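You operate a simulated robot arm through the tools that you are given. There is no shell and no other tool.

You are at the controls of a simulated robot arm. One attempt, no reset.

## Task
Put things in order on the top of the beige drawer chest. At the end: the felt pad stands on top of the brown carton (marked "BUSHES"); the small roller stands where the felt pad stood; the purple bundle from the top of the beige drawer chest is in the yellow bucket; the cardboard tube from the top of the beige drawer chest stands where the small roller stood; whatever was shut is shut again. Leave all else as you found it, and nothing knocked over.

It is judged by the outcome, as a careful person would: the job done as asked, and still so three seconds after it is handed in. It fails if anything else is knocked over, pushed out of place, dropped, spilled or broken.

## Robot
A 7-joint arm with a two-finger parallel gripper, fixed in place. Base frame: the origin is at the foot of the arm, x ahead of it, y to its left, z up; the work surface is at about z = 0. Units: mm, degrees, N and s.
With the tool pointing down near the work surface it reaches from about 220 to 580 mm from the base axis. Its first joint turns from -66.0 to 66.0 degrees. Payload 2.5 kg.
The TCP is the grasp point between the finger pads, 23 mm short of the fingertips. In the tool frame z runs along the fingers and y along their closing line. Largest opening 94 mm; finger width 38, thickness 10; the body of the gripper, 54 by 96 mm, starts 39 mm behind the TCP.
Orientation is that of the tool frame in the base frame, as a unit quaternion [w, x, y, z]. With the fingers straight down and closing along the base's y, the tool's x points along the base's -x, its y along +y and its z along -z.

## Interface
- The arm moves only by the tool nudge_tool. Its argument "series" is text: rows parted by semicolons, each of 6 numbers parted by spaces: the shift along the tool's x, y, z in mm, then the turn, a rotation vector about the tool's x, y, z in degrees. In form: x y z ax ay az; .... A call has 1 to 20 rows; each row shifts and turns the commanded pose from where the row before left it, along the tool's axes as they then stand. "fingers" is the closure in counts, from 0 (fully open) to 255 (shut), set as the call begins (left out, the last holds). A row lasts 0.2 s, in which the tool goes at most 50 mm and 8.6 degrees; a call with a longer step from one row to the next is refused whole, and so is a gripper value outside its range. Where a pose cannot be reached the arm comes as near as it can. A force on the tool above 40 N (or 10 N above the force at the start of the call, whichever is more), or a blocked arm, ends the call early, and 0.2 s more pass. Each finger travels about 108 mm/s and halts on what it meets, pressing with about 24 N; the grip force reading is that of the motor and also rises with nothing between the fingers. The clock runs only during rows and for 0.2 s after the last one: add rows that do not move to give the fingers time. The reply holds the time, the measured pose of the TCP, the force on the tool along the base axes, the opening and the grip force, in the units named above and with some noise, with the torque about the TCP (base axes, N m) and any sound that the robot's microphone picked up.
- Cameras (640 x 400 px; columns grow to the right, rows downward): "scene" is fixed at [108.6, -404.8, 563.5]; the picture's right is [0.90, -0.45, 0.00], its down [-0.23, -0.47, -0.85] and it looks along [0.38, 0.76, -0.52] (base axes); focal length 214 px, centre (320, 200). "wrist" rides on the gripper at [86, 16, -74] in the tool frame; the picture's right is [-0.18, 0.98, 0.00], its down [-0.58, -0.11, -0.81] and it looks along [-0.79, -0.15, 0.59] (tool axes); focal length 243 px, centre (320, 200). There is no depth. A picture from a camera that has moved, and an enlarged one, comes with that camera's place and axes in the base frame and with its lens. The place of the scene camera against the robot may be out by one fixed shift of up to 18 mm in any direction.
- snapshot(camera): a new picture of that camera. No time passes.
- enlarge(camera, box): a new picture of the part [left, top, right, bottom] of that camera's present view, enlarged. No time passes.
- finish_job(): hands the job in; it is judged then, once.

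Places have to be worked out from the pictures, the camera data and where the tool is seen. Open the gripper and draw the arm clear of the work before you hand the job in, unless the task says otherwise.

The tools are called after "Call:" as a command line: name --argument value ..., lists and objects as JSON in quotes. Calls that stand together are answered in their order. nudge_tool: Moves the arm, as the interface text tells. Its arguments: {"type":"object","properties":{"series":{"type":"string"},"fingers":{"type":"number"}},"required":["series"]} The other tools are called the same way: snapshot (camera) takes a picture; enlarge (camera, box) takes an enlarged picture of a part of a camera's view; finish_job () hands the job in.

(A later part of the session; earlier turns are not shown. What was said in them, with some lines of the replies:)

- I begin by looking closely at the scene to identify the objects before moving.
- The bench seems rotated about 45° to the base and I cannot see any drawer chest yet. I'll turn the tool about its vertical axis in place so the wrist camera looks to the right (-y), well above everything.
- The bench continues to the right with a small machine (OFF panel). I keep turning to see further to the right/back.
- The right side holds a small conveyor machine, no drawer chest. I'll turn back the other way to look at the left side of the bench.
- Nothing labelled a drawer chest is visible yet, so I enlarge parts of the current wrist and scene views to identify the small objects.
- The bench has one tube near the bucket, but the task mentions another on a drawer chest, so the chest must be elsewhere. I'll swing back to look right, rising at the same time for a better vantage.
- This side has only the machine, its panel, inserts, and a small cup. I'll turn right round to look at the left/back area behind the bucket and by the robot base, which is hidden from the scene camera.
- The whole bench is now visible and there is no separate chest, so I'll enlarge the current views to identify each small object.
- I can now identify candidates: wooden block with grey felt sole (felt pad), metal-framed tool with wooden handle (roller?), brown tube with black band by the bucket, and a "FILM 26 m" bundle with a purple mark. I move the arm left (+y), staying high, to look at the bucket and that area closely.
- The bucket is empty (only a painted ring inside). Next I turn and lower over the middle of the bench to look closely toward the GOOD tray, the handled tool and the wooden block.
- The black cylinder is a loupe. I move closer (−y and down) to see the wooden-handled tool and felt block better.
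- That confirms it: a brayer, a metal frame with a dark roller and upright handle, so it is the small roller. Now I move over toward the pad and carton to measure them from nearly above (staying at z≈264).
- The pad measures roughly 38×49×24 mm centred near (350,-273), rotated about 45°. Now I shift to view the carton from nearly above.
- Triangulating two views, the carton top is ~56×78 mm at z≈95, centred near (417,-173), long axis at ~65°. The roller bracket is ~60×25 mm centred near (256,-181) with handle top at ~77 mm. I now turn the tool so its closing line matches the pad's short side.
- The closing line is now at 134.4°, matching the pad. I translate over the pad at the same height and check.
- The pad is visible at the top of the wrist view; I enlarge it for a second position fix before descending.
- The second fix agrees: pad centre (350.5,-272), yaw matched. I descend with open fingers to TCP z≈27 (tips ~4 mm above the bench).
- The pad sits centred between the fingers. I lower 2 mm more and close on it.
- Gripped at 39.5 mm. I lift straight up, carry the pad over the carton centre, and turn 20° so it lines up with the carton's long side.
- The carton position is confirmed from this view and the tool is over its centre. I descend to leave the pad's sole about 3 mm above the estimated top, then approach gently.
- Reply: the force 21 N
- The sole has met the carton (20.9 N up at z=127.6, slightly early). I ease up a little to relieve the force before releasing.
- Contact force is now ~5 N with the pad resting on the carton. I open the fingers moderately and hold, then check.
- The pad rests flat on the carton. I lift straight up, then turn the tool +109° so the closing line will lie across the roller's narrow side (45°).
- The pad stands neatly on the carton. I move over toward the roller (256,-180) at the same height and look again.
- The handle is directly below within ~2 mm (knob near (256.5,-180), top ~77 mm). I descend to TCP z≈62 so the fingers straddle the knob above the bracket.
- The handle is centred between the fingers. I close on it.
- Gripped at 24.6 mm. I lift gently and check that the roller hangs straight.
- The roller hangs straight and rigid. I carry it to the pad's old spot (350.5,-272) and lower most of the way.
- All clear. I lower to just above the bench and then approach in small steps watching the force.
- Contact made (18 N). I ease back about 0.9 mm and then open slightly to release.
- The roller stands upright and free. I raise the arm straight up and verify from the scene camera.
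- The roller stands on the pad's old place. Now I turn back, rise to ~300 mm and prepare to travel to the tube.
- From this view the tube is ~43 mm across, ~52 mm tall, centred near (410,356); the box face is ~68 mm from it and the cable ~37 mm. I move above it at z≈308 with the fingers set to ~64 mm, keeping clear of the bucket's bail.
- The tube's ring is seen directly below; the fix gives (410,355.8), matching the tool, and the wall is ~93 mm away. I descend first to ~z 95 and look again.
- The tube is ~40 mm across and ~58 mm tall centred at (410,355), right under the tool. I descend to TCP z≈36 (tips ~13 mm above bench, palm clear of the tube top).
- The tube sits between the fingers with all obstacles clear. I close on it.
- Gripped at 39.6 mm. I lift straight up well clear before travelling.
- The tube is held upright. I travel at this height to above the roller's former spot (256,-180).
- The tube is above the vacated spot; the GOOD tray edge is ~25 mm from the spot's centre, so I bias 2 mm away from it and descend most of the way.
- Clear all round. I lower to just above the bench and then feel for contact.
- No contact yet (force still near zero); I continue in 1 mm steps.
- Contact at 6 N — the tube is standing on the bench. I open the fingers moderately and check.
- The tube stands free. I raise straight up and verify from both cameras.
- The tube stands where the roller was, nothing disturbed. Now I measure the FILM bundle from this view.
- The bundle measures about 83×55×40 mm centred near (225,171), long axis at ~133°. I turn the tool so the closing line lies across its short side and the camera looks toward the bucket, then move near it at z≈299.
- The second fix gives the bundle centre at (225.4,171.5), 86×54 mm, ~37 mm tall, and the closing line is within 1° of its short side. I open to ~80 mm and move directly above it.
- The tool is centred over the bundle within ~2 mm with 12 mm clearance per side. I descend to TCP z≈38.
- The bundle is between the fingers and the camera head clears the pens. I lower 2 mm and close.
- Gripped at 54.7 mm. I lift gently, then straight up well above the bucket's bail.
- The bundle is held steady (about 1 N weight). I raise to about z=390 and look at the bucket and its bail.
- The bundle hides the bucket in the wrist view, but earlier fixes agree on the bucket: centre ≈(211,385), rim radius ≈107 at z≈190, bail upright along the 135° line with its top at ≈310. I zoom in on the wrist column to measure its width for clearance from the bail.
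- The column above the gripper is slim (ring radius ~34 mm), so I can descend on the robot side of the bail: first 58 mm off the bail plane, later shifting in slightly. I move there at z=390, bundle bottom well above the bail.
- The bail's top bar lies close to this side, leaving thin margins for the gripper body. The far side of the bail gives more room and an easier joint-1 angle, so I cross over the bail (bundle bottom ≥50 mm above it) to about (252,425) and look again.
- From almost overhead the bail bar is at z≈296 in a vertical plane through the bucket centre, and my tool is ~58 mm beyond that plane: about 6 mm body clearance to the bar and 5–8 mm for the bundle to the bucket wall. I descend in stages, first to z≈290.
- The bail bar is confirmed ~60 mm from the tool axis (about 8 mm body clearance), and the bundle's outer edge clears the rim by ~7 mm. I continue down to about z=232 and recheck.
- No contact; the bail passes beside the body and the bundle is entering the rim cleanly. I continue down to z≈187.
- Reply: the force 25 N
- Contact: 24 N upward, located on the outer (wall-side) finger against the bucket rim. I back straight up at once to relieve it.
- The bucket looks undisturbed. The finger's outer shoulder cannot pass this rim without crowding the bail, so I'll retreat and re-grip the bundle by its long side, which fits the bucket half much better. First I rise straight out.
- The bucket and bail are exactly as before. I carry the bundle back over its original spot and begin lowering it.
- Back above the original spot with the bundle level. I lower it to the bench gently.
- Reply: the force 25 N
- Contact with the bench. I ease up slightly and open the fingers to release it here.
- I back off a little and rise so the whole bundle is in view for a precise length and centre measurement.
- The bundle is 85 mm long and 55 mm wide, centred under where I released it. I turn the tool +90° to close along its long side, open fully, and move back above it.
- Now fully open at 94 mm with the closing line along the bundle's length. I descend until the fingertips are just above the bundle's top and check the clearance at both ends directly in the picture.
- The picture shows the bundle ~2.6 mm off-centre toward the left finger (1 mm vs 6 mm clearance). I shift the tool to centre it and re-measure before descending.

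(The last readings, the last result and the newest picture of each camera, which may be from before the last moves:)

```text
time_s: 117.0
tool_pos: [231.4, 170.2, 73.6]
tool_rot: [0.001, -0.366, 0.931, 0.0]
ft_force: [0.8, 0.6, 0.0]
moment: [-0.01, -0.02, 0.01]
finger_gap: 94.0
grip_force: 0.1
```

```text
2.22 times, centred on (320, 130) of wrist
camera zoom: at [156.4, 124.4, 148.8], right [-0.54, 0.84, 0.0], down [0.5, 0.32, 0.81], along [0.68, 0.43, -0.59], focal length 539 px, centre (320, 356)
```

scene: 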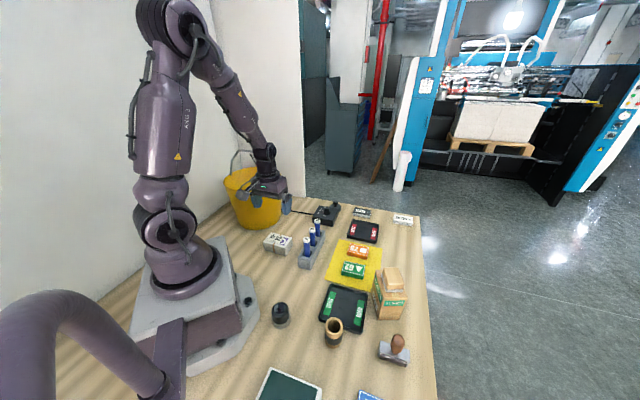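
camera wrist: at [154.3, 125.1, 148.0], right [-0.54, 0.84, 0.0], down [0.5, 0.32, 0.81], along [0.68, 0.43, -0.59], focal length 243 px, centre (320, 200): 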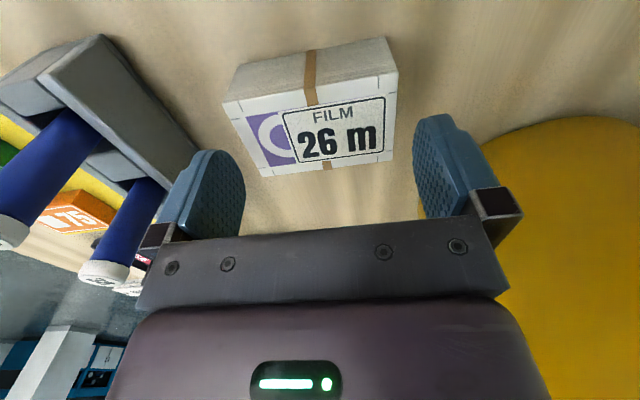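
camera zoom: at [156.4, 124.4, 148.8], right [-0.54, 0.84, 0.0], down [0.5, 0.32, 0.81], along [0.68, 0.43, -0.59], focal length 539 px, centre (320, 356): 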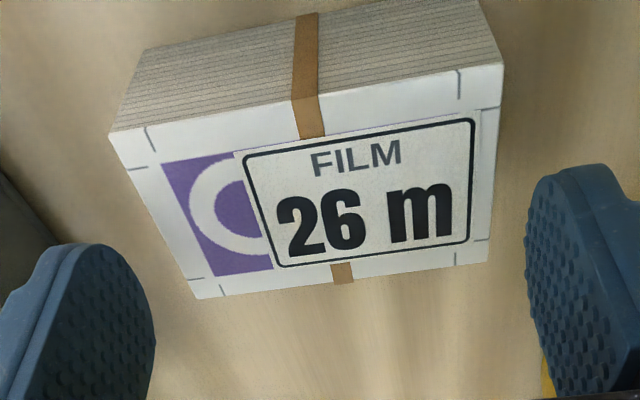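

Now centred within 0.5 mm and parallel. I descend slowly to TCP z≈38, ready to stop on any force.

Call:
nudge_tool --series "0 0 8 0 0 0; 0 0 8 0 0 0; 0 0 6 0 0 0; 0 0 0 0 0 0"

Call:
enlarge --camera "wrist" --box '[180, 40, 460, 220]'

```text
time_s: 118.0
tool_pos: [231.1, 172.0, 52.6]
tool_rot: [0.0, -0.368, 0.93, 0.0]
ft_force: [0.3, -0.8, -0.2]
moment: [0.0, 0.01, 0.01]
finger_gap: 93.9
grip_force: 0.0
```

```text
2.22 times, centred on (320, 130) of wrist
camera zoom: at [155.9, 124.9, 126.6], right [-0.54, 0.84, 0.0], down [0.5, 0.32, 0.81], along [0.68, 0.43, -0.59], focal length 539 px, centre (320, 356)
```

zoom: 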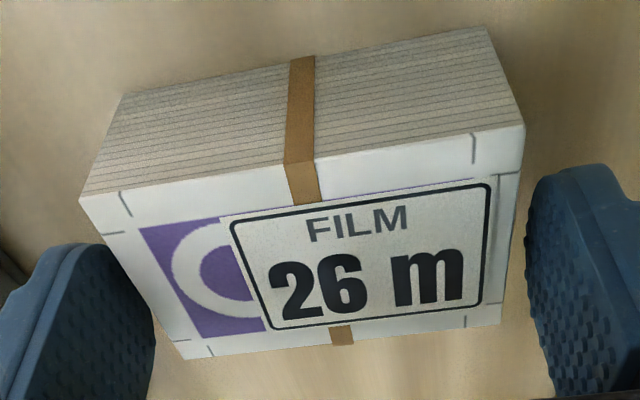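

Call:
nudge_tool --series "0 0 6 0 0 0; 0 0 5 0 0 0; 0 0 3 0 0 0; 0 0 0 0 0 0"

Call:
snapshot --camera "wrist"

```text
time_s: 119.0
tool_pos: [229.2, 171.2, 40.4]
tool_rot: [0.0, -0.367, 0.93, 0.0]
ft_force: [0.0, -0.1, 0.0]
moment: [0.03, -0.03, 0.0]
finger_gap: 94.3
grip_force: 0.0
```

```text
taken
camera wrist: at [155.6, 125.3, 113.3], right [-0.54, 0.84, 0.0], down [0.5, 0.32, 0.81], along [0.68, 0.43, -0.59], focal length 243 px, centre (320, 200)
```

wrist: 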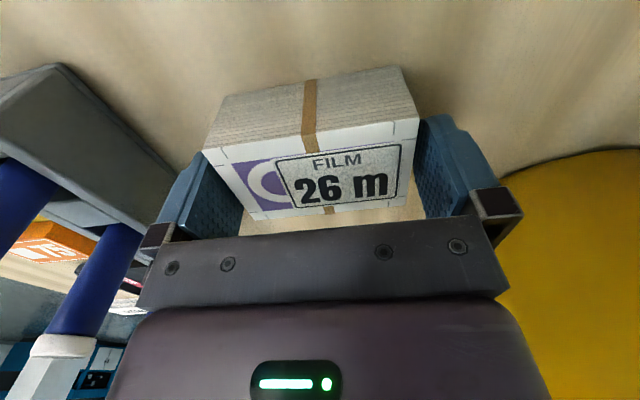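

The fingers straddle the bundle's ends. I close on it.

Call:
nudge_tool --series "0 0 0 0 0 0; 0 0 0 0 0 0; 0 0 0 0 0 0; 0 0 0 0 0 0" --fingers 255

Call:
nudge_tool --series "0 0 -5 0 0 0; 0 0 -10 0 0 0; 0 0 -20 0 0 0; 0 0 -25 0 0 0; 0 0 0 0 0 0"

Call:
snapshot --camera "wrist"

Call:
enlarge --camera "scene" --box '[210, 150, 370, 280]'

```text
time_s: 120.0
tool_pos: [230.4, 172.3, 39.0]
tool_rot: [0.0, -0.367, 0.93, 0.0]
ft_force: [-0.1, -0.4, 0.4]
moment: [0.03, 0.0, 0.04]
finger_gap: 84.8
grip_force: 24.3
```

```text
time_s: 121.2
tool_pos: [228.9, 171.9, 99.9]
tool_rot: [0.001, -0.367, 0.93, 0.0]
ft_force: [-0.2, 0.5, -1.3]
moment: [-0.01, -0.01, -0.02]
finger_gap: 84.7
grip_force: 24.5
```

```text
taken
camera wrist: at [155.1, 125.7, 173.4], right [-0.54, 0.84, 0.0], down [0.5, 0.32, 0.81], along [0.68, 0.43, -0.59], focal length 243 px, centre (320, 200)
```

wrist: 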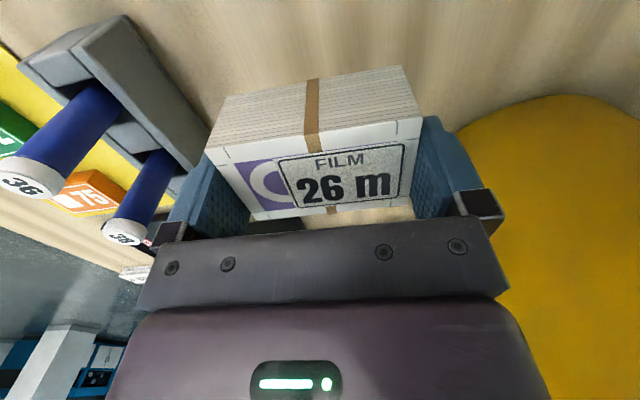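

```text
3.08 times, centred on (290, 215) of scene
camera zoom: at [108.6, -404.8, 563.5], right [0.9, -0.45, 0.0], down [-0.23, -0.47, -0.85], along [0.38, 0.76, -0.52], focal length 660 px, centre (412, 154)
```

zoom: 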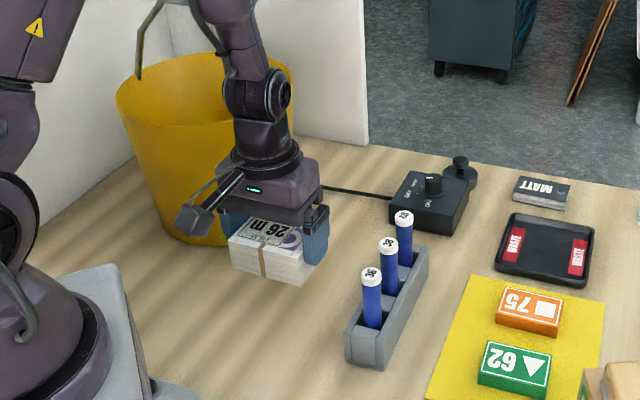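

The bundle is now held firmly by its ends (84.7 mm). I lift it to z≈400, carry it to the robot side of the bail at about (174,348), and trim the yaw to match the bail.

Call:
nudge_tool --series "0 0 -37.5 0 0 0; 0 0 -37.5 0 0 0; 0 0 -37.5 0 0 0; 0 0 -37.5 0 0 0; 0 0 -37.5 0 0 0; 0 0 -37.5 0 0 0; 0 0 -37.5 0 0 0; 0 0 -37.5 0 0 0; -16 33.1 0 0 0 0; -16 33.1 0 0 0 0; -16 33.1 0 0 0 0; -16 33.1 0 0 0 0; -16 33.1 0 0 0 0; 0 0 0 0 0 -1.6; 0 0 0 0 0 0; 0 0 0 0 0 0"

Call:
snapshot --camera "wrist"

Call:
enlarge --camera "wrist" --box '[120, 0, 520, 130]'

Call:
enlarge --camera "scene" --box '[180, 60, 320, 240]'

```text
time_s: 124.6
tool_pos: [176.5, 346.0, 400.2]
tool_rot: [0.001, -0.38, 0.925, 0.0]
ft_force: [-0.4, -1.1, -1.7]
moment: [-0.01, -0.01, 0.01]
finger_gap: 84.5
grip_force: 23.6
```

```text
taken
camera wrist: at [102.2, 298.6, 473.8], right [-0.56, 0.83, 0.0], down [0.49, 0.33, 0.81], along [0.67, 0.45, -0.59], focal length 243 px, centre (320, 200)
```

wrist: 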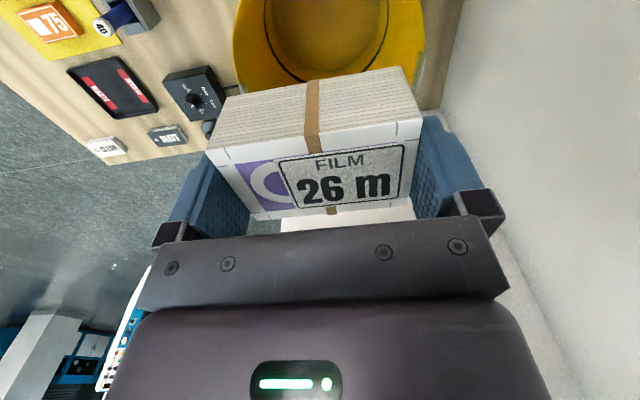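

```text
1.60 times, centred on (320, 65) of wrist
camera zoom: at [102.2, 298.6, 473.8], right [-0.56, 0.83, 0.0], down [0.49, 0.33, 0.81], along [0.67, 0.45, -0.59], focal length 388 px, centre (320, 416)
```

zoom: 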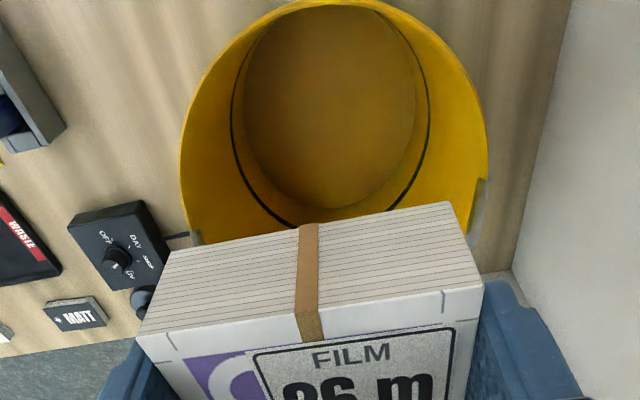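

```text
2.22 times, centred on (250, 150) of scene
camera zoom: at [108.6, -404.8, 563.5], right [0.9, -0.45, 0.0], down [-0.23, -0.47, -0.85], along [0.38, 0.76, -0.52], focal length 477 px, centre (476, 311)
```

zoom: 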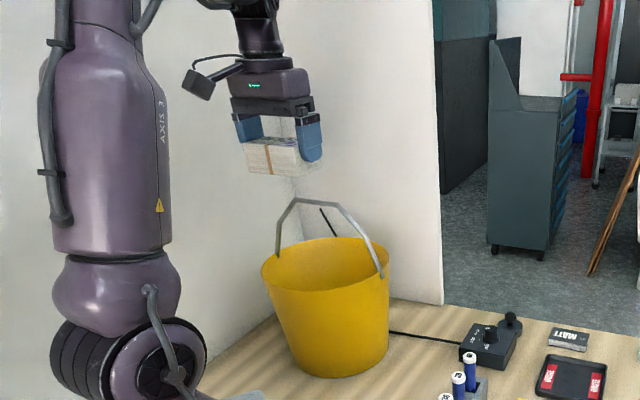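

The view straight into the bucket confirms centre (211,385), rim radius ~105, floor radius ~86; my tool axis is 52 mm toward the robot, centred along the bail. I nudge 2 mm inward and descend to z≈300.

Call:
nudge_tool --series "-2 0 20 0 0 0; 0 0 25 0 0 0; 0 0 25 0 0 0; 0 0 20 0 0 0; 0 0 10 0 0 0; 0 0 0 0 0 0"

Call:
snapshot --camera "wrist"

Call:
enlarge --camera "scene" --box '[190, 90, 320, 240]'

```text
time_s: 126.0
tool_pos: [176.8, 348.7, 300.2]
tool_rot: [0.0, -0.38, 0.925, 0.0]
ft_force: [0.6, -0.4, -1.5]
moment: [0.01, 0.05, 0.02]
finger_gap: 84.6
grip_force: 23.6
```

```text
taken
camera wrist: at [103.1, 298.7, 373.8], right [-0.56, 0.83, 0.0], down [0.49, 0.33, 0.81], along [0.67, 0.45, -0.59], focal length 243 px, centre (320, 200)
```

wrist: 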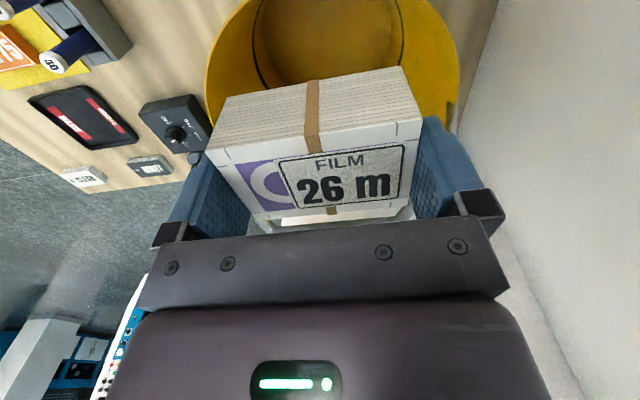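

```text
2.67 times, centred on (255, 165) of scene
camera zoom: at [108.6, -404.8, 563.5], right [0.9, -0.45, 0.0], down [-0.23, -0.47, -0.85], along [0.38, 0.76, -0.52], focal length 572 px, centre (493, 293)
```

zoom: 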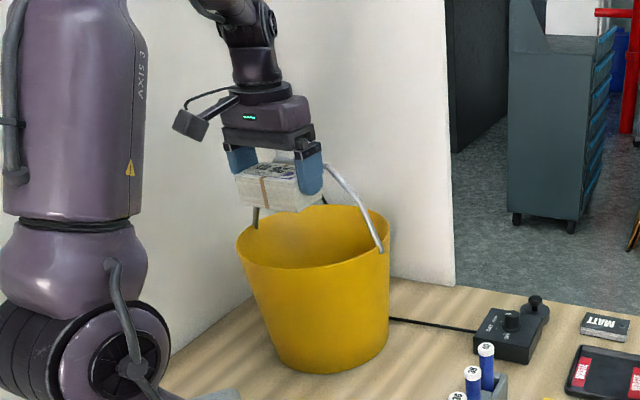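

The bail is behind (wall side of) the bundle as planned and nothing touches. I continue down to z≈230.

Call:
nudge_tool --series "0 0 15 0 0 0; 0 0 20 0 0 0; 0 0 20 0 0 0; 0 0 15 0 0 0; 0 0 0 0 0 0"

Call:
snapshot --camera "wrist"

Call:
enlarge --camera "scene" --box '[190, 90, 320, 240]'

```text
time_s: 126.8
tool_pos: [177.6, 352.5, 252.5]
tool_rot: [0.011, -0.379, 0.925, 0.005]
ft_force: [-1.7, -3.5, 7.7]
moment: [0.37, -0.53, -0.12]
finger_gap: 84.6
grip_force: 24.3
stopped in row 4: the force on the tool passed its limit at 63 N (the readings are from after the stop); the commanded pose is now the measured one
```

```text
taken
camera wrist: at [104.0, 302.2, 324.3], right [-0.56, 0.83, 0.01], down [0.48, 0.32, 0.82], along [0.68, 0.46, -0.57], focal length 243 px, centre (320, 200)
```

wrist: 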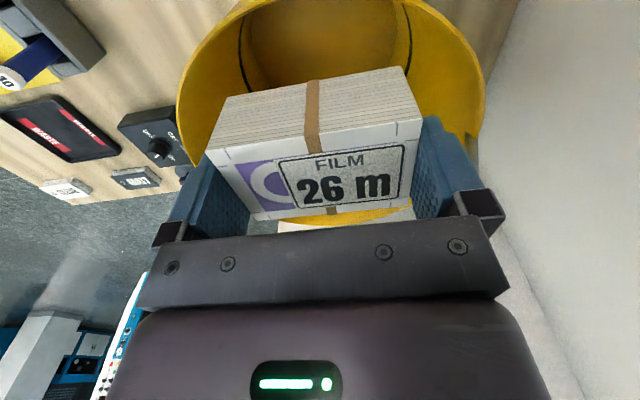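

```text
2.67 times, centred on (255, 165) of scene
camera zoom: at [108.6, -404.9, 563.5], right [0.9, -0.45, 0.0], down [-0.23, -0.47, -0.85], along [0.38, 0.76, -0.52], focal length 572 px, centre (493, 293)
```

zoom: 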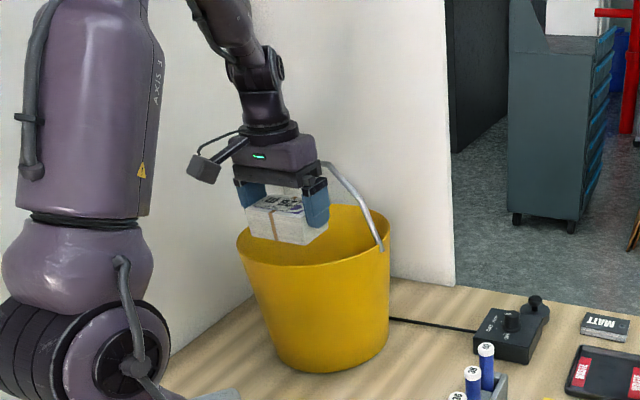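

The descent stopped: something on the side of the gripper opposite the camera met the bail bar. I back straight up at once and inspect.

Call:
nudge_tool --series "0 0 -5 0 0 0; 0 0 -15 0 0 0; 0 0 -20 0 0 0; 0 0 -20 0 0 0; 0 0 0 0 0 0"

Call:
snapshot --camera "wrist"

Call:
enlarge --camera "scene" --box '[190, 90, 320, 240]'

```text
time_s: 128.1
tool_pos: [177.7, 351.5, 311.1]
tool_rot: [0.01, -0.381, 0.925, 0.005]
ft_force: [1.2, -0.3, -1.4]
moment: [0.03, -0.02, 0.03]
finger_gap: 84.5
grip_force: 24.6
```

```text
taken
camera wrist: at [103.0, 300.9, 383.4], right [-0.56, 0.83, 0.01], down [0.48, 0.32, 0.82], along [0.68, 0.46, -0.57], focal length 243 px, centre (320, 200)
```

wrist: 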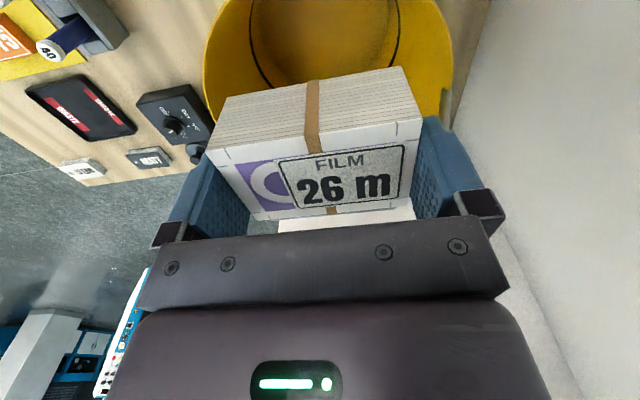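

```text
2.67 times, centred on (255, 165) of scene
camera zoom: at [108.6, -404.8, 563.5], right [0.9, -0.45, 0.0], down [-0.23, -0.47, -0.85], along [0.38, 0.76, -0.52], focal length 572 px, centre (493, 293)
```

zoom: 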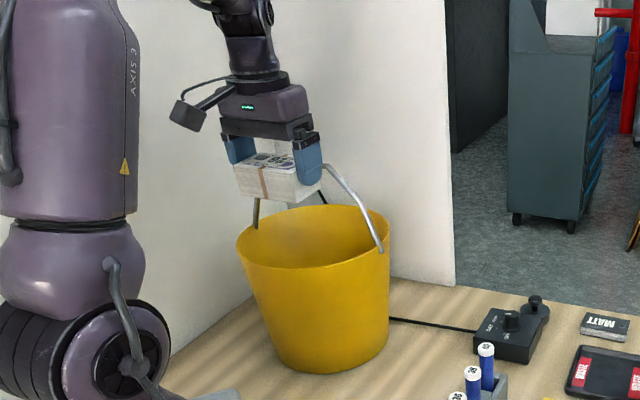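

Call:
enlarge --camera "wrist" --box '[230, 180, 430, 240]'

Call:
enlarge --camera "scene" --box '[220, 120, 300, 220]'

Call:
enlarge --camera "wrist" --box '[180, 0, 480, 160]'

```text
3.20 times, centred on (330, 210) of wrist
camera zoom: at [103.0, 300.9, 383.4], right [-0.56, 0.83, 0.01], down [0.48, 0.32, 0.82], along [0.68, 0.46, -0.57], focal length 776 px, centre (288, 168)
```

zoom: 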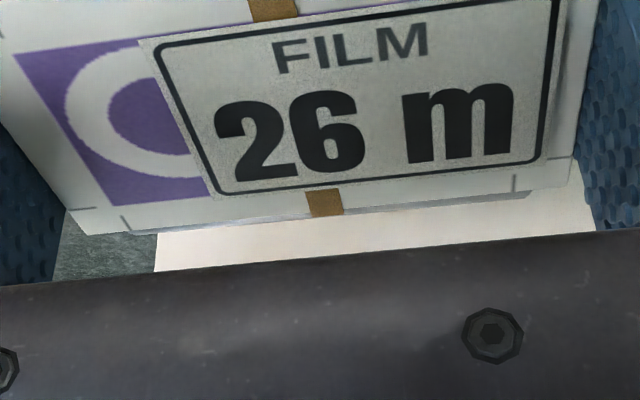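

```text
4.00 times, centred on (260, 170) of scene
camera zoom: at [108.6, -404.8, 563.5], right [0.9, -0.45, 0.0], down [-0.23, -0.47, -0.85], along [0.38, 0.76, -0.52], focal length 858 px, centre (560, 320)
```

zoom: 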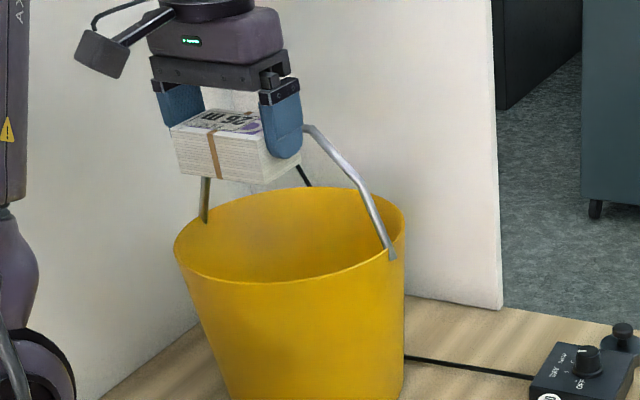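

```text
2.13 times, centred on (330, 80) of wrist
camera zoom: at [103.0, 300.9, 383.4], right [-0.56, 0.83, 0.01], down [0.48, 0.32, 0.82], along [0.68, 0.46, -0.57], focal length 518 px, centre (299, 456)
```

zoom: 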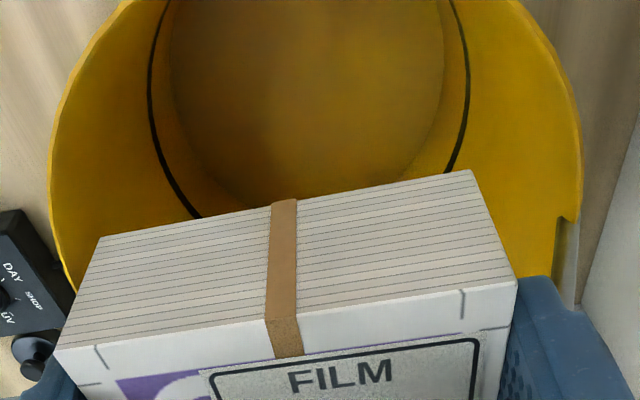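

Bucket and bail are unmoved. The gripper has a housing ~55 mm out on its side facing the bail; leaning the tool ~15° (body toward the robot, fingers toward the bucket centre) will carry that housing clear of the bar. I apply the lean here, well above, and shift ~6 mm toward the robot.

Call:
nudge_tool --series "0 0 -15 0 0 0; 3 0 0 0.1 -6.9 0; 3 0 0 0 -6.8 0; 0 0 0 0 0 0; 0 0 0 0 0 0"

Call:
snapshot --camera "wrist"

Call:
enlarge --camera "scene" --box '[190, 60, 320, 240]'

```text
time_s: 129.2
tool_pos: [171.6, 346.2, 325.5]
tool_rot: [0.121, -0.376, 0.917, 0.05]
ft_force: [0.5, 0.5, -1.6]
moment: [0.04, 0.02, -0.02]
finger_gap: 84.8
grip_force: 24.0
```

```text
taken
camera wrist: at [88.0, 286.7, 374.8], right [-0.56, 0.82, 0.05], down [0.33, 0.17, 0.93], along [0.76, 0.54, -0.37], focal length 243 px, centre (320, 200)
```

wrist: 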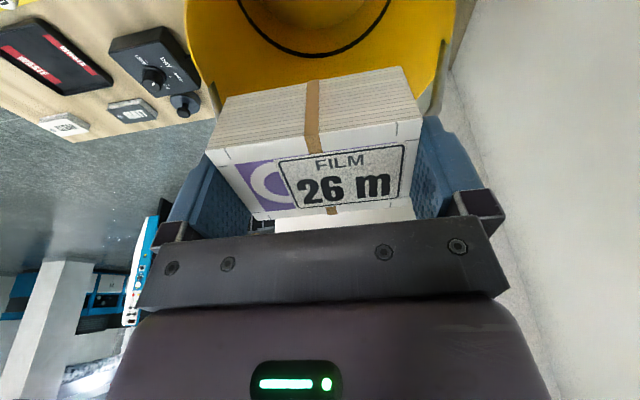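

```text
2.22 times, centred on (255, 150) of scene
camera zoom: at [108.6, -404.8, 563.5], right [0.9, -0.45, 0.0], down [-0.23, -0.47, -0.85], along [0.38, 0.76, -0.52], focal length 477 px, centre (464, 311)
```

zoom: 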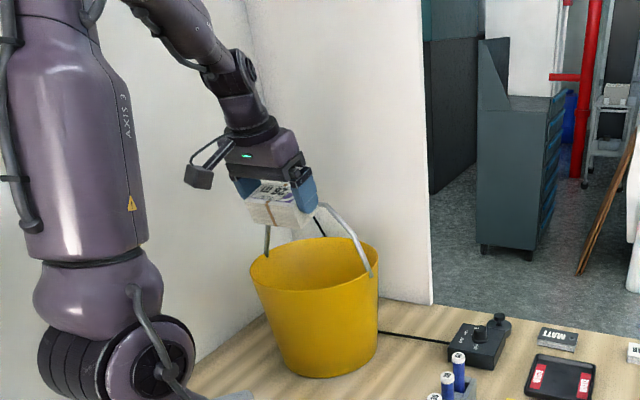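

The lean is 15.3°, with the tool axis 54 mm from the bucket centre line at the TCP and about 6–10 mm predicted clearance of the housing from the bar. I descend vertically in stages, first to z≈265.

Call:
nudge_tool --series "3.9 0 14.5 0 0 0; 3.9 0 14.5 0 0 0; 3.9 0 14.5 0 0 0; 3.9 0 14.5 0 0 0; 0 0 0 0 0 0"

Call:
snapshot --camera "wrist"

Call:
enlarge --camera "scene" --box '[190, 60, 320, 240]'

```text
time_s: 130.4
tool_pos: [172.0, 346.2, 266.2]
tool_rot: [0.12, -0.376, 0.918, 0.049]
ft_force: [-0.4, 0.5, -1.3]
moment: [0.01, 0.02, 0.01]
finger_gap: 84.8
grip_force: 23.8
```

```text
taken
camera wrist: at [87.5, 285.1, 315.3], right [-0.56, 0.82, 0.05], down [0.33, 0.17, 0.93], along [0.76, 0.54, -0.37], focal length 243 px, centre (320, 200)
```

wrist: 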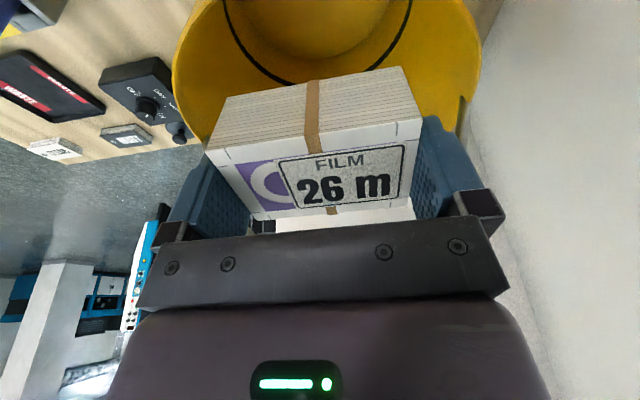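

```text
2.22 times, centred on (255, 150) of scene
camera zoom: at [108.6, -404.8, 563.5], right [0.9, -0.45, 0.0], down [-0.23, -0.47, -0.85], along [0.38, 0.76, -0.52], focal length 477 px, centre (464, 311)
```

zoom: 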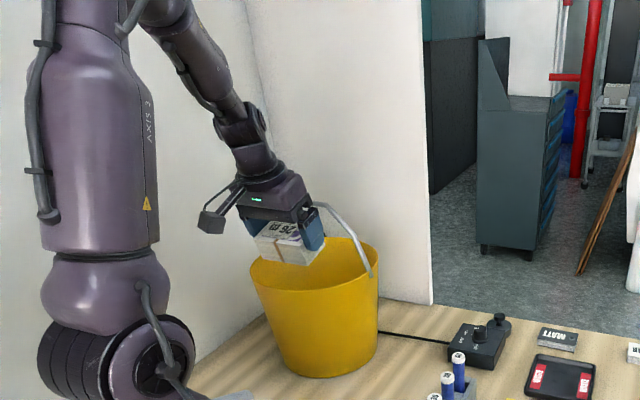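

No contact. I continue slowly through the bar level to z≈235.

Call:
nudge_tool --series "2.08 0 7.72 0 0 0; 2.08 0 7.72 0 0 0; 2.08 0 7.72 0 0 0; 2.08 0 7.72 0 0 0; 0 0 0 0 0 0"

Call:
snapshot --camera "wrist"

Call:
enlarge --camera "scene" --box '[200, 90, 310, 240]'

```text
time_s: 131.7
tool_pos: [172.3, 346.1, 233.2]
tool_rot: [0.121, -0.377, 0.917, 0.049]
ft_force: [0.0, 0.0, -0.8]
moment: [0.0, -0.01, -0.03]
finger_gap: 84.7
grip_force: 24.0
```

```text
taken
camera wrist: at [88.1, 285.8, 283.3], right [-0.56, 0.82, 0.05], down [0.33, 0.17, 0.93], along [0.76, 0.54, -0.37], focal length 243 px, centre (320, 200)
```

wrist: 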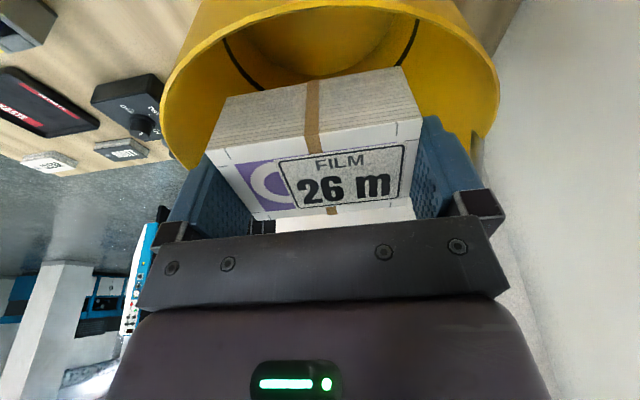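

```text
2.67 times, centred on (255, 165) of scene
camera zoom: at [108.6, -404.8, 563.5], right [0.9, -0.45, 0.0], down [-0.23, -0.47, -0.85], along [0.38, 0.76, -0.52], focal length 572 px, centre (493, 293)
```

zoom: 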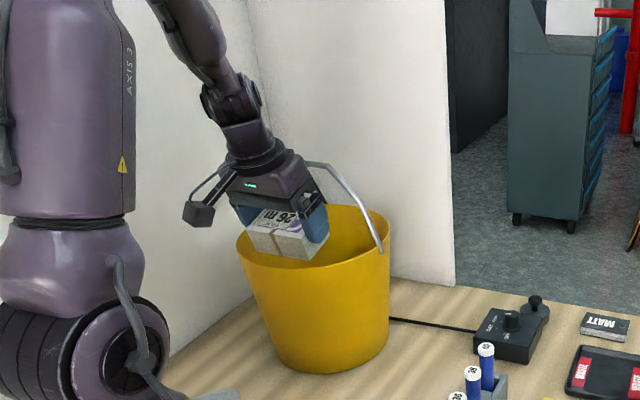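

The housing has passed the bar with no contact and the bundle is entering the opening. I go down another ~30 mm, then shift 8 mm inward (toward the bucket centre).

Call:
nudge_tool --series "2.5 0 9.35 0 0 0; 2.5 0 9.35 0 0 0; 2.5 0 9.35 0 0 0; 0 0 0 0 0 0; -3.85 0 1.04 0 0 0; -3.85 0 1.04 0 0 0; 0 0 0 0 0 0"

Call:
snapshot --camera "wrist"

Call:
enlarge --camera "scene" --box '[200, 90, 310, 240]'

```text
time_s: 133.2
tool_pos: [178.3, 350.7, 203.9]
tool_rot: [0.121, -0.377, 0.917, 0.05]
ft_force: [0.5, 0.3, -0.9]
moment: [0.04, 0.01, 0.02]
finger_gap: 84.9
grip_force: 24.4
```

```text
taken
camera wrist: at [92.8, 291.7, 253.5], right [-0.56, 0.82, 0.05], down [0.33, 0.17, 0.93], along [0.76, 0.54, -0.37], focal length 243 px, centre (320, 200)
```

wrist: 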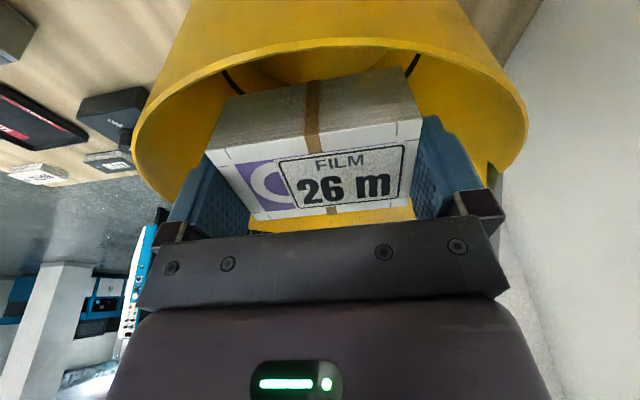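

```text
2.67 times, centred on (255, 165) of scene
camera zoom: at [108.6, -404.8, 563.5], right [0.9, -0.45, 0.0], down [-0.23, -0.47, -0.85], along [0.38, 0.76, -0.52], focal length 572 px, centre (493, 293)
```

zoom: 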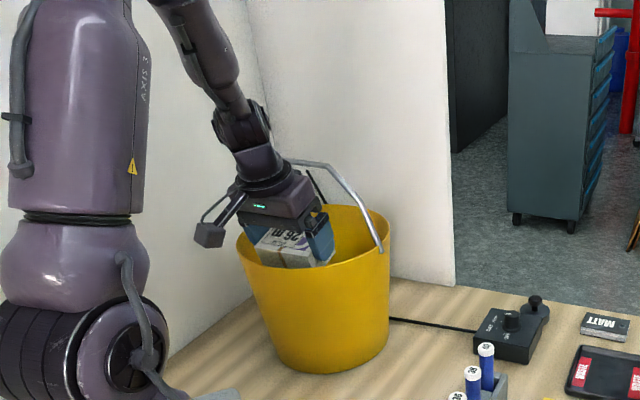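

The bundle is well inside the opening. I descend in small steps to z≈160.

Call:
nudge_tool --series "2.85 0 10.6 0 0 0; 2.85 0 10.6 0 0 0; 2.85 0 10.6 0 0 0; 2.85 0 10.6 0 0 0; 0 0 0 0 0 0"

Call:
snapshot --camera "wrist"

Call:
enlarge --camera "scene" --box '[200, 90, 310, 240]'

```text
time_s: 134.4
tool_pos: [179.5, 353.0, 159.9]
tool_rot: [0.12, -0.377, 0.917, 0.05]
ft_force: [0.2, 0.4, -1.4]
moment: [0.04, 0.01, 0.0]
finger_gap: 84.6
grip_force: 24.4
```

```text
taken
camera wrist: at [93.6, 291.8, 210.5], right [-0.56, 0.82, 0.05], down [0.33, 0.17, 0.93], along [0.76, 0.54, -0.37], focal length 243 px, centre (320, 200)
```

wrist: 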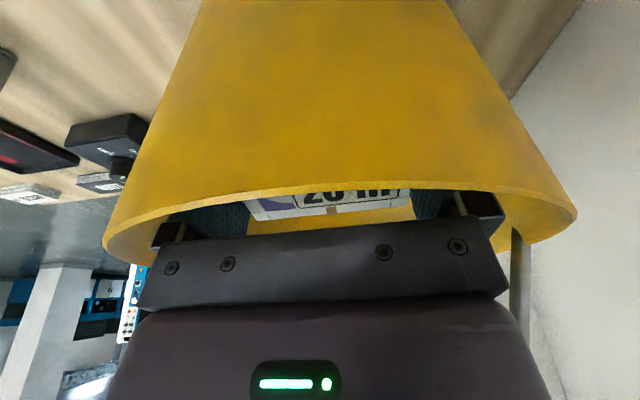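

```text
2.67 times, centred on (255, 165) of scene
camera zoom: at [108.6, -404.8, 563.5], right [0.9, -0.45, 0.0], down [-0.23, -0.47, -0.85], along [0.38, 0.76, -0.52], focal length 572 px, centre (493, 293)
```

zoom: 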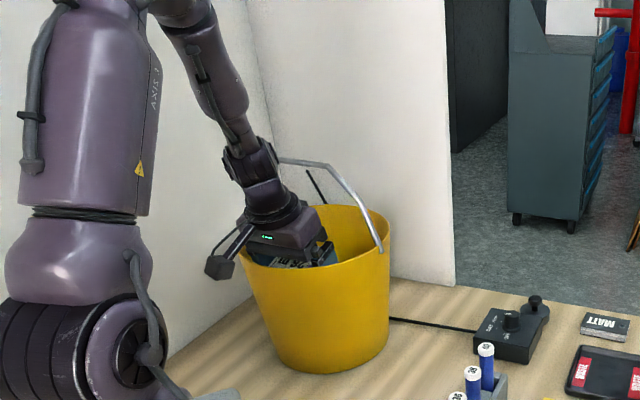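

Still no contact; the bundle is deep inside. I descend a further 18 mm (body-to-rim clearance shrinks to ~4 mm there), then release.

Call:
nudge_tool --series "1.56 0 5.8 0 0 0; 1.56 0 5.8 0 0 0; 1.56 0 5.8 0 0 0; 0 0 0 0 0 0; 0 0 0 0 0 0"

Call:
snapshot --camera "wrist"

Call:
enlarge --camera "scene" --box '[200, 110, 310, 240]'

```text
time_s: 135.7
tool_pos: [178.7, 351.1, 142.8]
tool_rot: [0.12, -0.376, 0.918, 0.049]
ft_force: [0.7, 1.0, -0.5]
moment: [-0.04, 0.09, -0.02]
finger_gap: 84.7
grip_force: 24.1
```

```text
taken
camera wrist: at [93.6, 291.1, 192.3], right [-0.56, 0.82, 0.05], down [0.33, 0.17, 0.93], along [0.76, 0.54, -0.37], focal length 243 px, centre (320, 200)
```

wrist: 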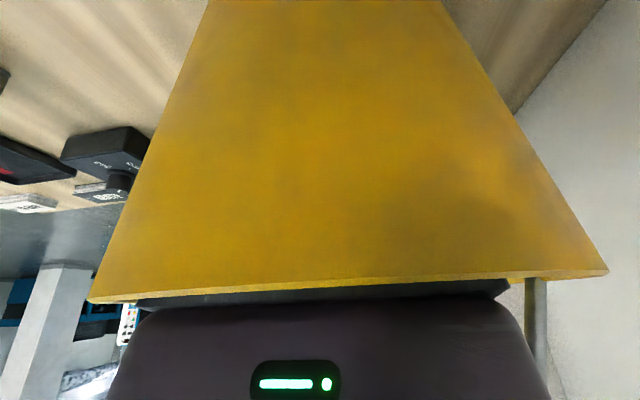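

```text
3.08 times, centred on (255, 175) of scene
camera zoom: at [108.6, -404.8, 563.5], right [0.9, -0.45, 0.0], down [-0.23, -0.47, -0.85], along [0.38, 0.76, -0.52], focal length 660 px, centre (520, 277)
```

zoom: 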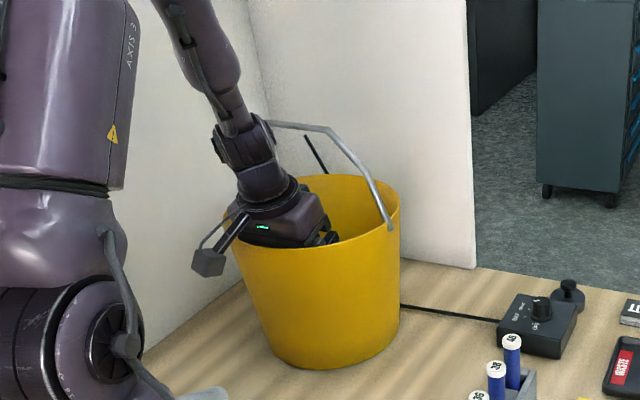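

Everything is clear and forces are near zero, with the bundle's lowest corner ~95 mm above the bucket floor. I release it by opening the few available millimetres.

Call:
nudge_tool --series "0 0 0 0 0 0; 0 0 0 0 0 0; 0 0 0 0 0 0; 0 0 0 0 0 0" --fingers 8

Call:
enlarge --camera "scene" --box '[200, 110, 310, 240]'

```text
time_s: 136.7
tool_pos: [178.7, 351.4, 143.2]
tool_rot: [0.121, -0.377, 0.917, 0.05]
ft_force: [1.5, 0.1, -0.1]
moment: [-0.03, 0.04, -0.01]
finger_gap: 90.8
grip_force: 0.0
```

```text
3.08 times, centred on (255, 175) of scene
camera zoom: at [108.6, -404.8, 563.5], right [0.9, -0.45, 0.0], down [-0.23, -0.47, -0.85], along [0.38, 0.76, -0.52], focal length 660 px, centre (520, 277)
```

zoom: 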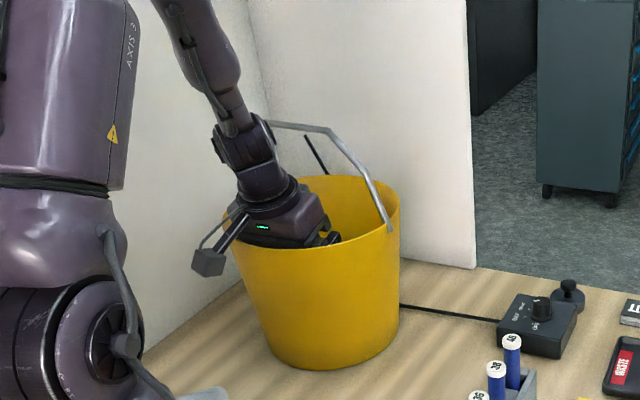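

The weight is gone from the gripper. I retrace the path: straight up ~60 mm, then 8 mm back toward the robot.

Call:
nudge_tool --series "-2.6 0 -9.65 0 0 0; -3.9 0 -14.5 0 0 0; -3.9 0 -14.5 0 0 0; -3.9 0 -14.5 0 0 0; -1.6 0 -5.8 0 0 0; 3.85 0 -1.04 0 0 0; 3.85 0 -1.04 0 0 0; 0 0 0 0 0 0"

Call:
snapshot --camera "wrist"

Call:
enlarge --camera "scene" --box '[200, 90, 310, 240]'

```text
time_s: 138.4
tool_pos: [173.7, 347.5, 205.0]
tool_rot: [0.121, -0.377, 0.917, 0.049]
ft_force: [-0.4, -0.4, 1.0]
moment: [0.01, 0.03, 0.0]
finger_gap: 91.1
grip_force: 0.0
```

```text
taken
camera wrist: at [88.3, 286.3, 254.0], right [-0.56, 0.82, 0.05], down [0.33, 0.17, 0.93], along [0.76, 0.54, -0.37], focal length 243 px, centre (320, 200)
```

wrist: 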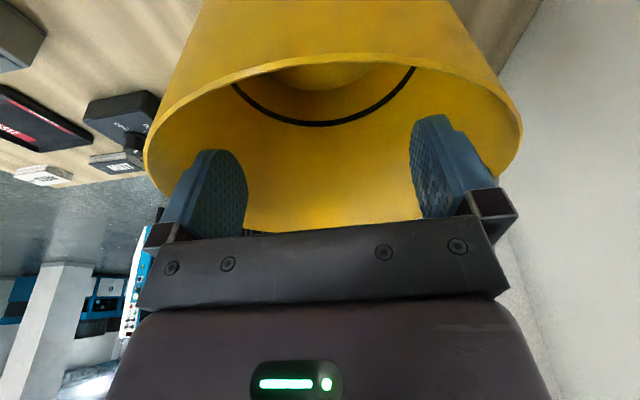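

```text
2.67 times, centred on (255, 165) of scene
camera zoom: at [108.6, -404.8, 563.5], right [0.9, -0.45, 0.0], down [-0.23, -0.47, -0.85], along [0.38, 0.76, -0.52], focal length 572 px, centre (493, 293)
```

zoom: 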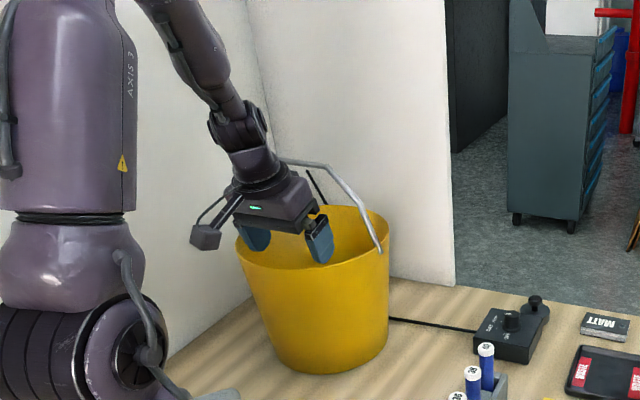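

The gripper is empty and centred on the earlier path. I continue straight up past the bail to z≈340.

Call:
nudge_tool --series "-3 0 -11 0 0 0; -3.9 0 -14.47 0 0 0; -3.9 0 -14.47 0 0 0; -3.9 0 -14.47 0 0 0; -3.9 0 -14.47 0 0 0; -3.9 0 -14.47 0 0 0; -3.9 0 -14.47 0 0 0; -3.9 0 -14.47 0 0 0; -3.9 0 -14.47 0 0 0; -3.9 0 -14.47 0 0 0; 0 0 0 0 0 0"

Call:
snapshot --camera "wrist"

Call:
enlarge --camera "scene" --box '[190, 60, 320, 240]'

```text
time_s: 140.8
tool_pos: [171.8, 346.0, 350.2]
tool_rot: [0.12, -0.377, 0.917, 0.05]
ft_force: [-0.1, -1.0, 0.6]
moment: [-0.04, 0.02, 0.01]
finger_gap: 91.3
grip_force: 0.0
```

```text
taken
camera wrist: at [87.7, 285.9, 400.4], right [-0.56, 0.82, 0.05], down [0.33, 0.17, 0.93], along [0.76, 0.54, -0.37], focal length 243 px, centre (320, 200)
```

wrist: 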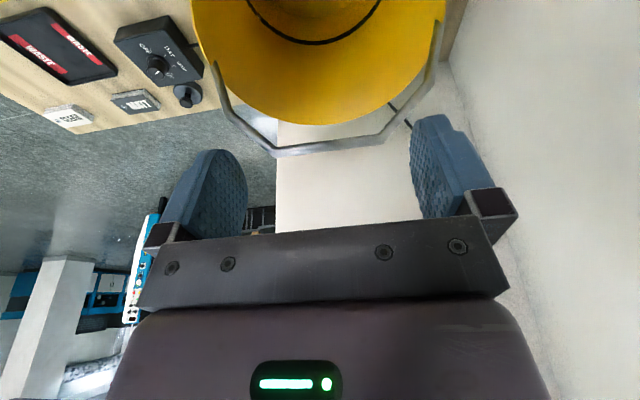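

```text
2.22 times, centred on (255, 150) of scene
camera zoom: at [108.6, -404.8, 563.5], right [0.9, -0.45, 0.0], down [-0.23, -0.47, -0.85], along [0.38, 0.76, -0.52], focal length 477 px, centre (464, 311)
```

zoom: 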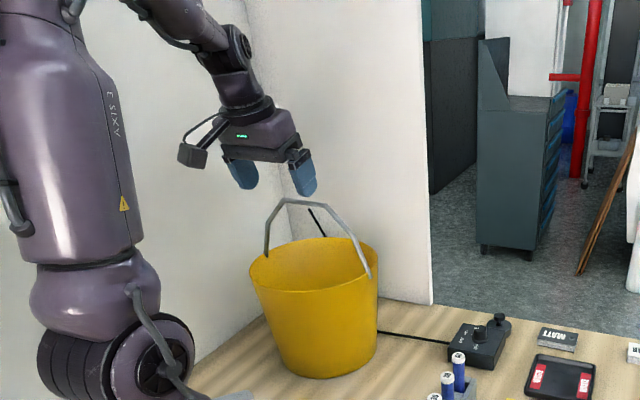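

The bucket and bail look undisturbed. I straighten the tool, rise, and look into the bucket to confirm the bundle is inside.

Call:
nudge_tool --series "0 0 -15 0 7.6 0; 0 0 -15 0 7.6 0; 0 0 -35 0 0 0; 0 0 -35 0 0 0; 30 0 -20 0 0 0; 20 0 0 0 0 0; 0 0 0 0 0 0"

Call:
snapshot --camera "wrist"

Call:
enlarge --camera "wrist" --box '[180, 0, 460, 200]'

Call:
snapshot --camera "scene"

```text
time_s: 142.4
tool_pos: [133.8, 307.0, 470.4]
tool_rot: [-0.001, -0.379, 0.925, -0.001]
ft_force: [-0.6, 0.7, -0.1]
moment: [0.02, 0.0, -0.02]
finger_gap: 90.8
grip_force: 0.0
```

```text
taken
camera wrist: at [60.2, 259.0, 546.2], right [-0.56, 0.83, 0.0], down [0.49, 0.33, 0.8], along [0.67, 0.45, -0.59], focal length 243 px, centre (320, 200)
```

wrist: 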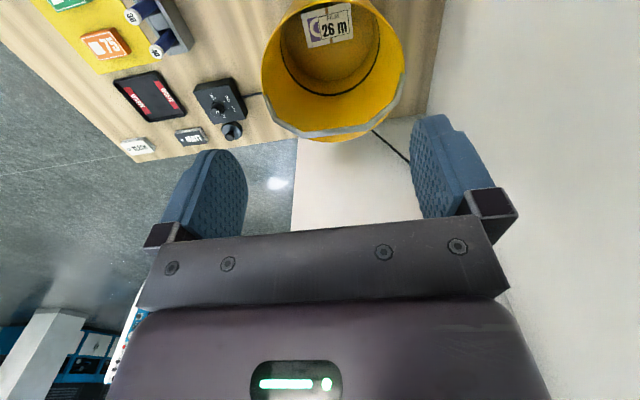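

```text
2.00 times, centred on (320, 100) of wrist
camera zoom: at [60.2, 259.0, 546.2], right [-0.56, 0.83, 0.0], down [0.49, 0.33, 0.8], along [0.67, 0.45, -0.59], focal length 485 px, centre (320, 400)
```

zoom: 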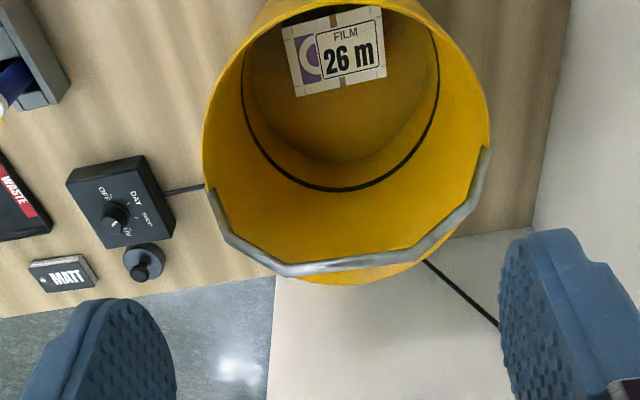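

```text
taken
```

scene: 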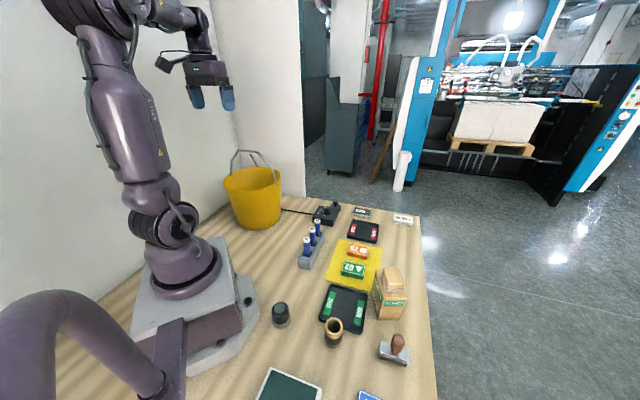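

The bundle lies flat on the bucket floor. I compare the bucket with its original view, then draw the arm back to its starting area with the gripper open.

Call:
enlarge --camera "scene" --box '[200, 130, 350, 240]'

Call:
nudge_tool --series "16.85 -35.6 0 0 0 0; 16.85 -35.6 0 0 0 0; 16.85 -35.6 0 0 0 0; 16.85 -35.6 0 0 0 0; 16.85 -35.6 0 0 0 0; 16.85 -35.6 0 0 0 0; 16.85 -35.6 0 0 0 0; 16.85 -35.6 0 0 0 0; 16.85 -35.6 0 0 0 0; 16.85 -35.6 0 0 0 0; 16.85 -35.6 0 0 0 0; 16.85 -35.6 0 0 0 0; 0 0 0 0 0 7.5; 0 0 0 0 0 7.5; 0 0 0 0 0 7.5; 0 0 0 0 0 7.5; 0 0 0 0 0 7.5; 0 0 0 0 0 7; 0 0 0 0 0 0" --fingers 0

Call:
snapshot --camera "scene"

Call:
enlarge --camera "scene" --box '[220, 180, 440, 320]'

Call:
enlarge --camera "scene" --box '[220, 270, 440, 400]'

```text
3.64 times, centred on (275, 185) of scene
camera zoom: at [108.6, -404.8, 563.5], right [0.9, -0.45, 0.0], down [-0.23, -0.47, -0.85], along [0.38, 0.76, -0.52], focal length 780 px, centre (484, 254)
```

zoom: 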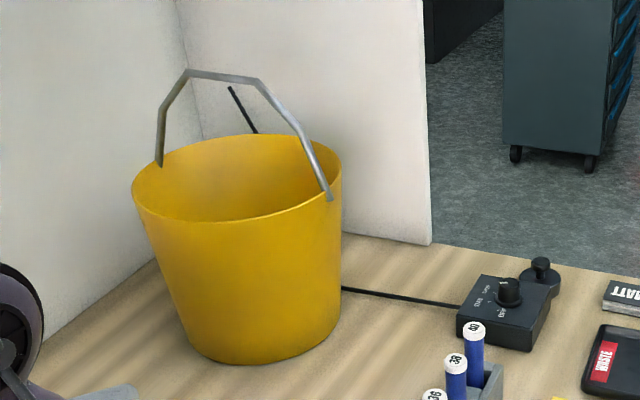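

```text
time_s: 146.4
tool_pos: [289.7, -138.5, 470.7]
tool_rot: [-0.002, 0.0, 1.0, -0.001]
ft_force: [0.4, -0.8, -0.1]
moment: [-0.02, -0.02, 0.0]
finger_gap: 94.1
grip_force: 0.1
```

```text
taken
```

scene: 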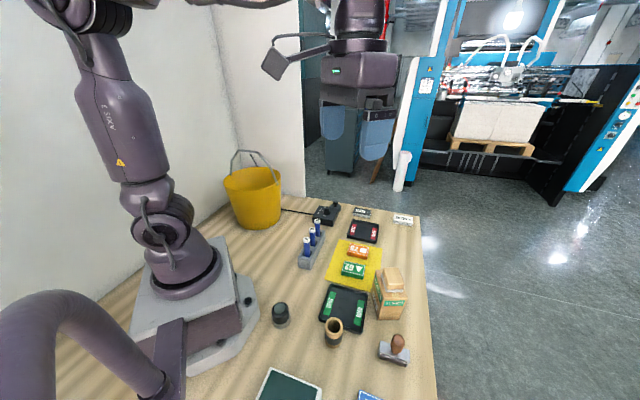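

```text
2.86 times, centred on (330, 250) of scene
camera zoom: at [108.6, -404.8, 563.5], right [0.9, -0.45, 0.0], down [-0.23, -0.47, -0.85], along [0.38, 0.76, -0.52], focal length 613 px, centre (291, 57)
```

zoom: 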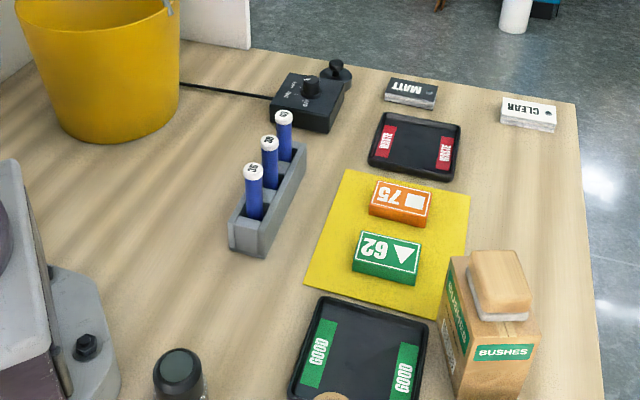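

```text
2.91 times, centred on (330, 335) of scene
camera zoom: at [108.6, -404.8, 563.5], right [0.9, -0.45, 0.0], down [-0.23, -0.47, -0.85], along [0.38, 0.76, -0.52], focal length 624 px, centre (291, -193)
```

zoom: 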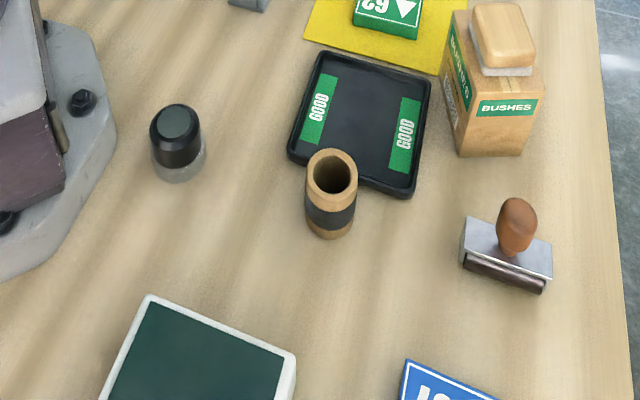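

All views match the goal. The felt pad is on the BUSHES carton, the roller is on the pad's old spot, the tube is upright on the roller's old spot, and the bundle is in the bucket. The bucket and all other items look unmoved, nothing was opened, and the gripper is open and clear, so I hand the job in.

Call:
finish_job

```text
The job is handed in.
```

I've handed the job in. In the last pictures, every item is where you asked:

- **Felt pad:** it sits on top of the "BUSHES" carton.
- **Small roller:** it stands where the felt pad was.
- **Cardboard tube:** it stands upright where the roller was, about 2 mm off-centre to keep it clear of the GOOD tray.
- **Purple bundle:** it lies flat on the floor of the yellow bucket. I took this to be the "FILM 26 m" bundle with the purple mark, as it was the only bundle with purple on it.
- **Shut items:** I opened nothing, so there was nothing to close.

I saw no separate drawer chest, so I treated the beige worktop as its top.

- **Bucket contacts:** getting the bundle in took three tries. On the first, a finger pressed on the bucket rim at about 24 N. On the second, the gripper pressed on the bucket handle at about 63 N. Pictures before and after show the bucket and its handle in the same place.
- **Bundle drop:** the handle kept the gripper from going lower, so I let the bundle go roughly 10 cm above the bucket floor.

Everything else looks as it was at the start. The arm is back near where it began, with the gripper open.
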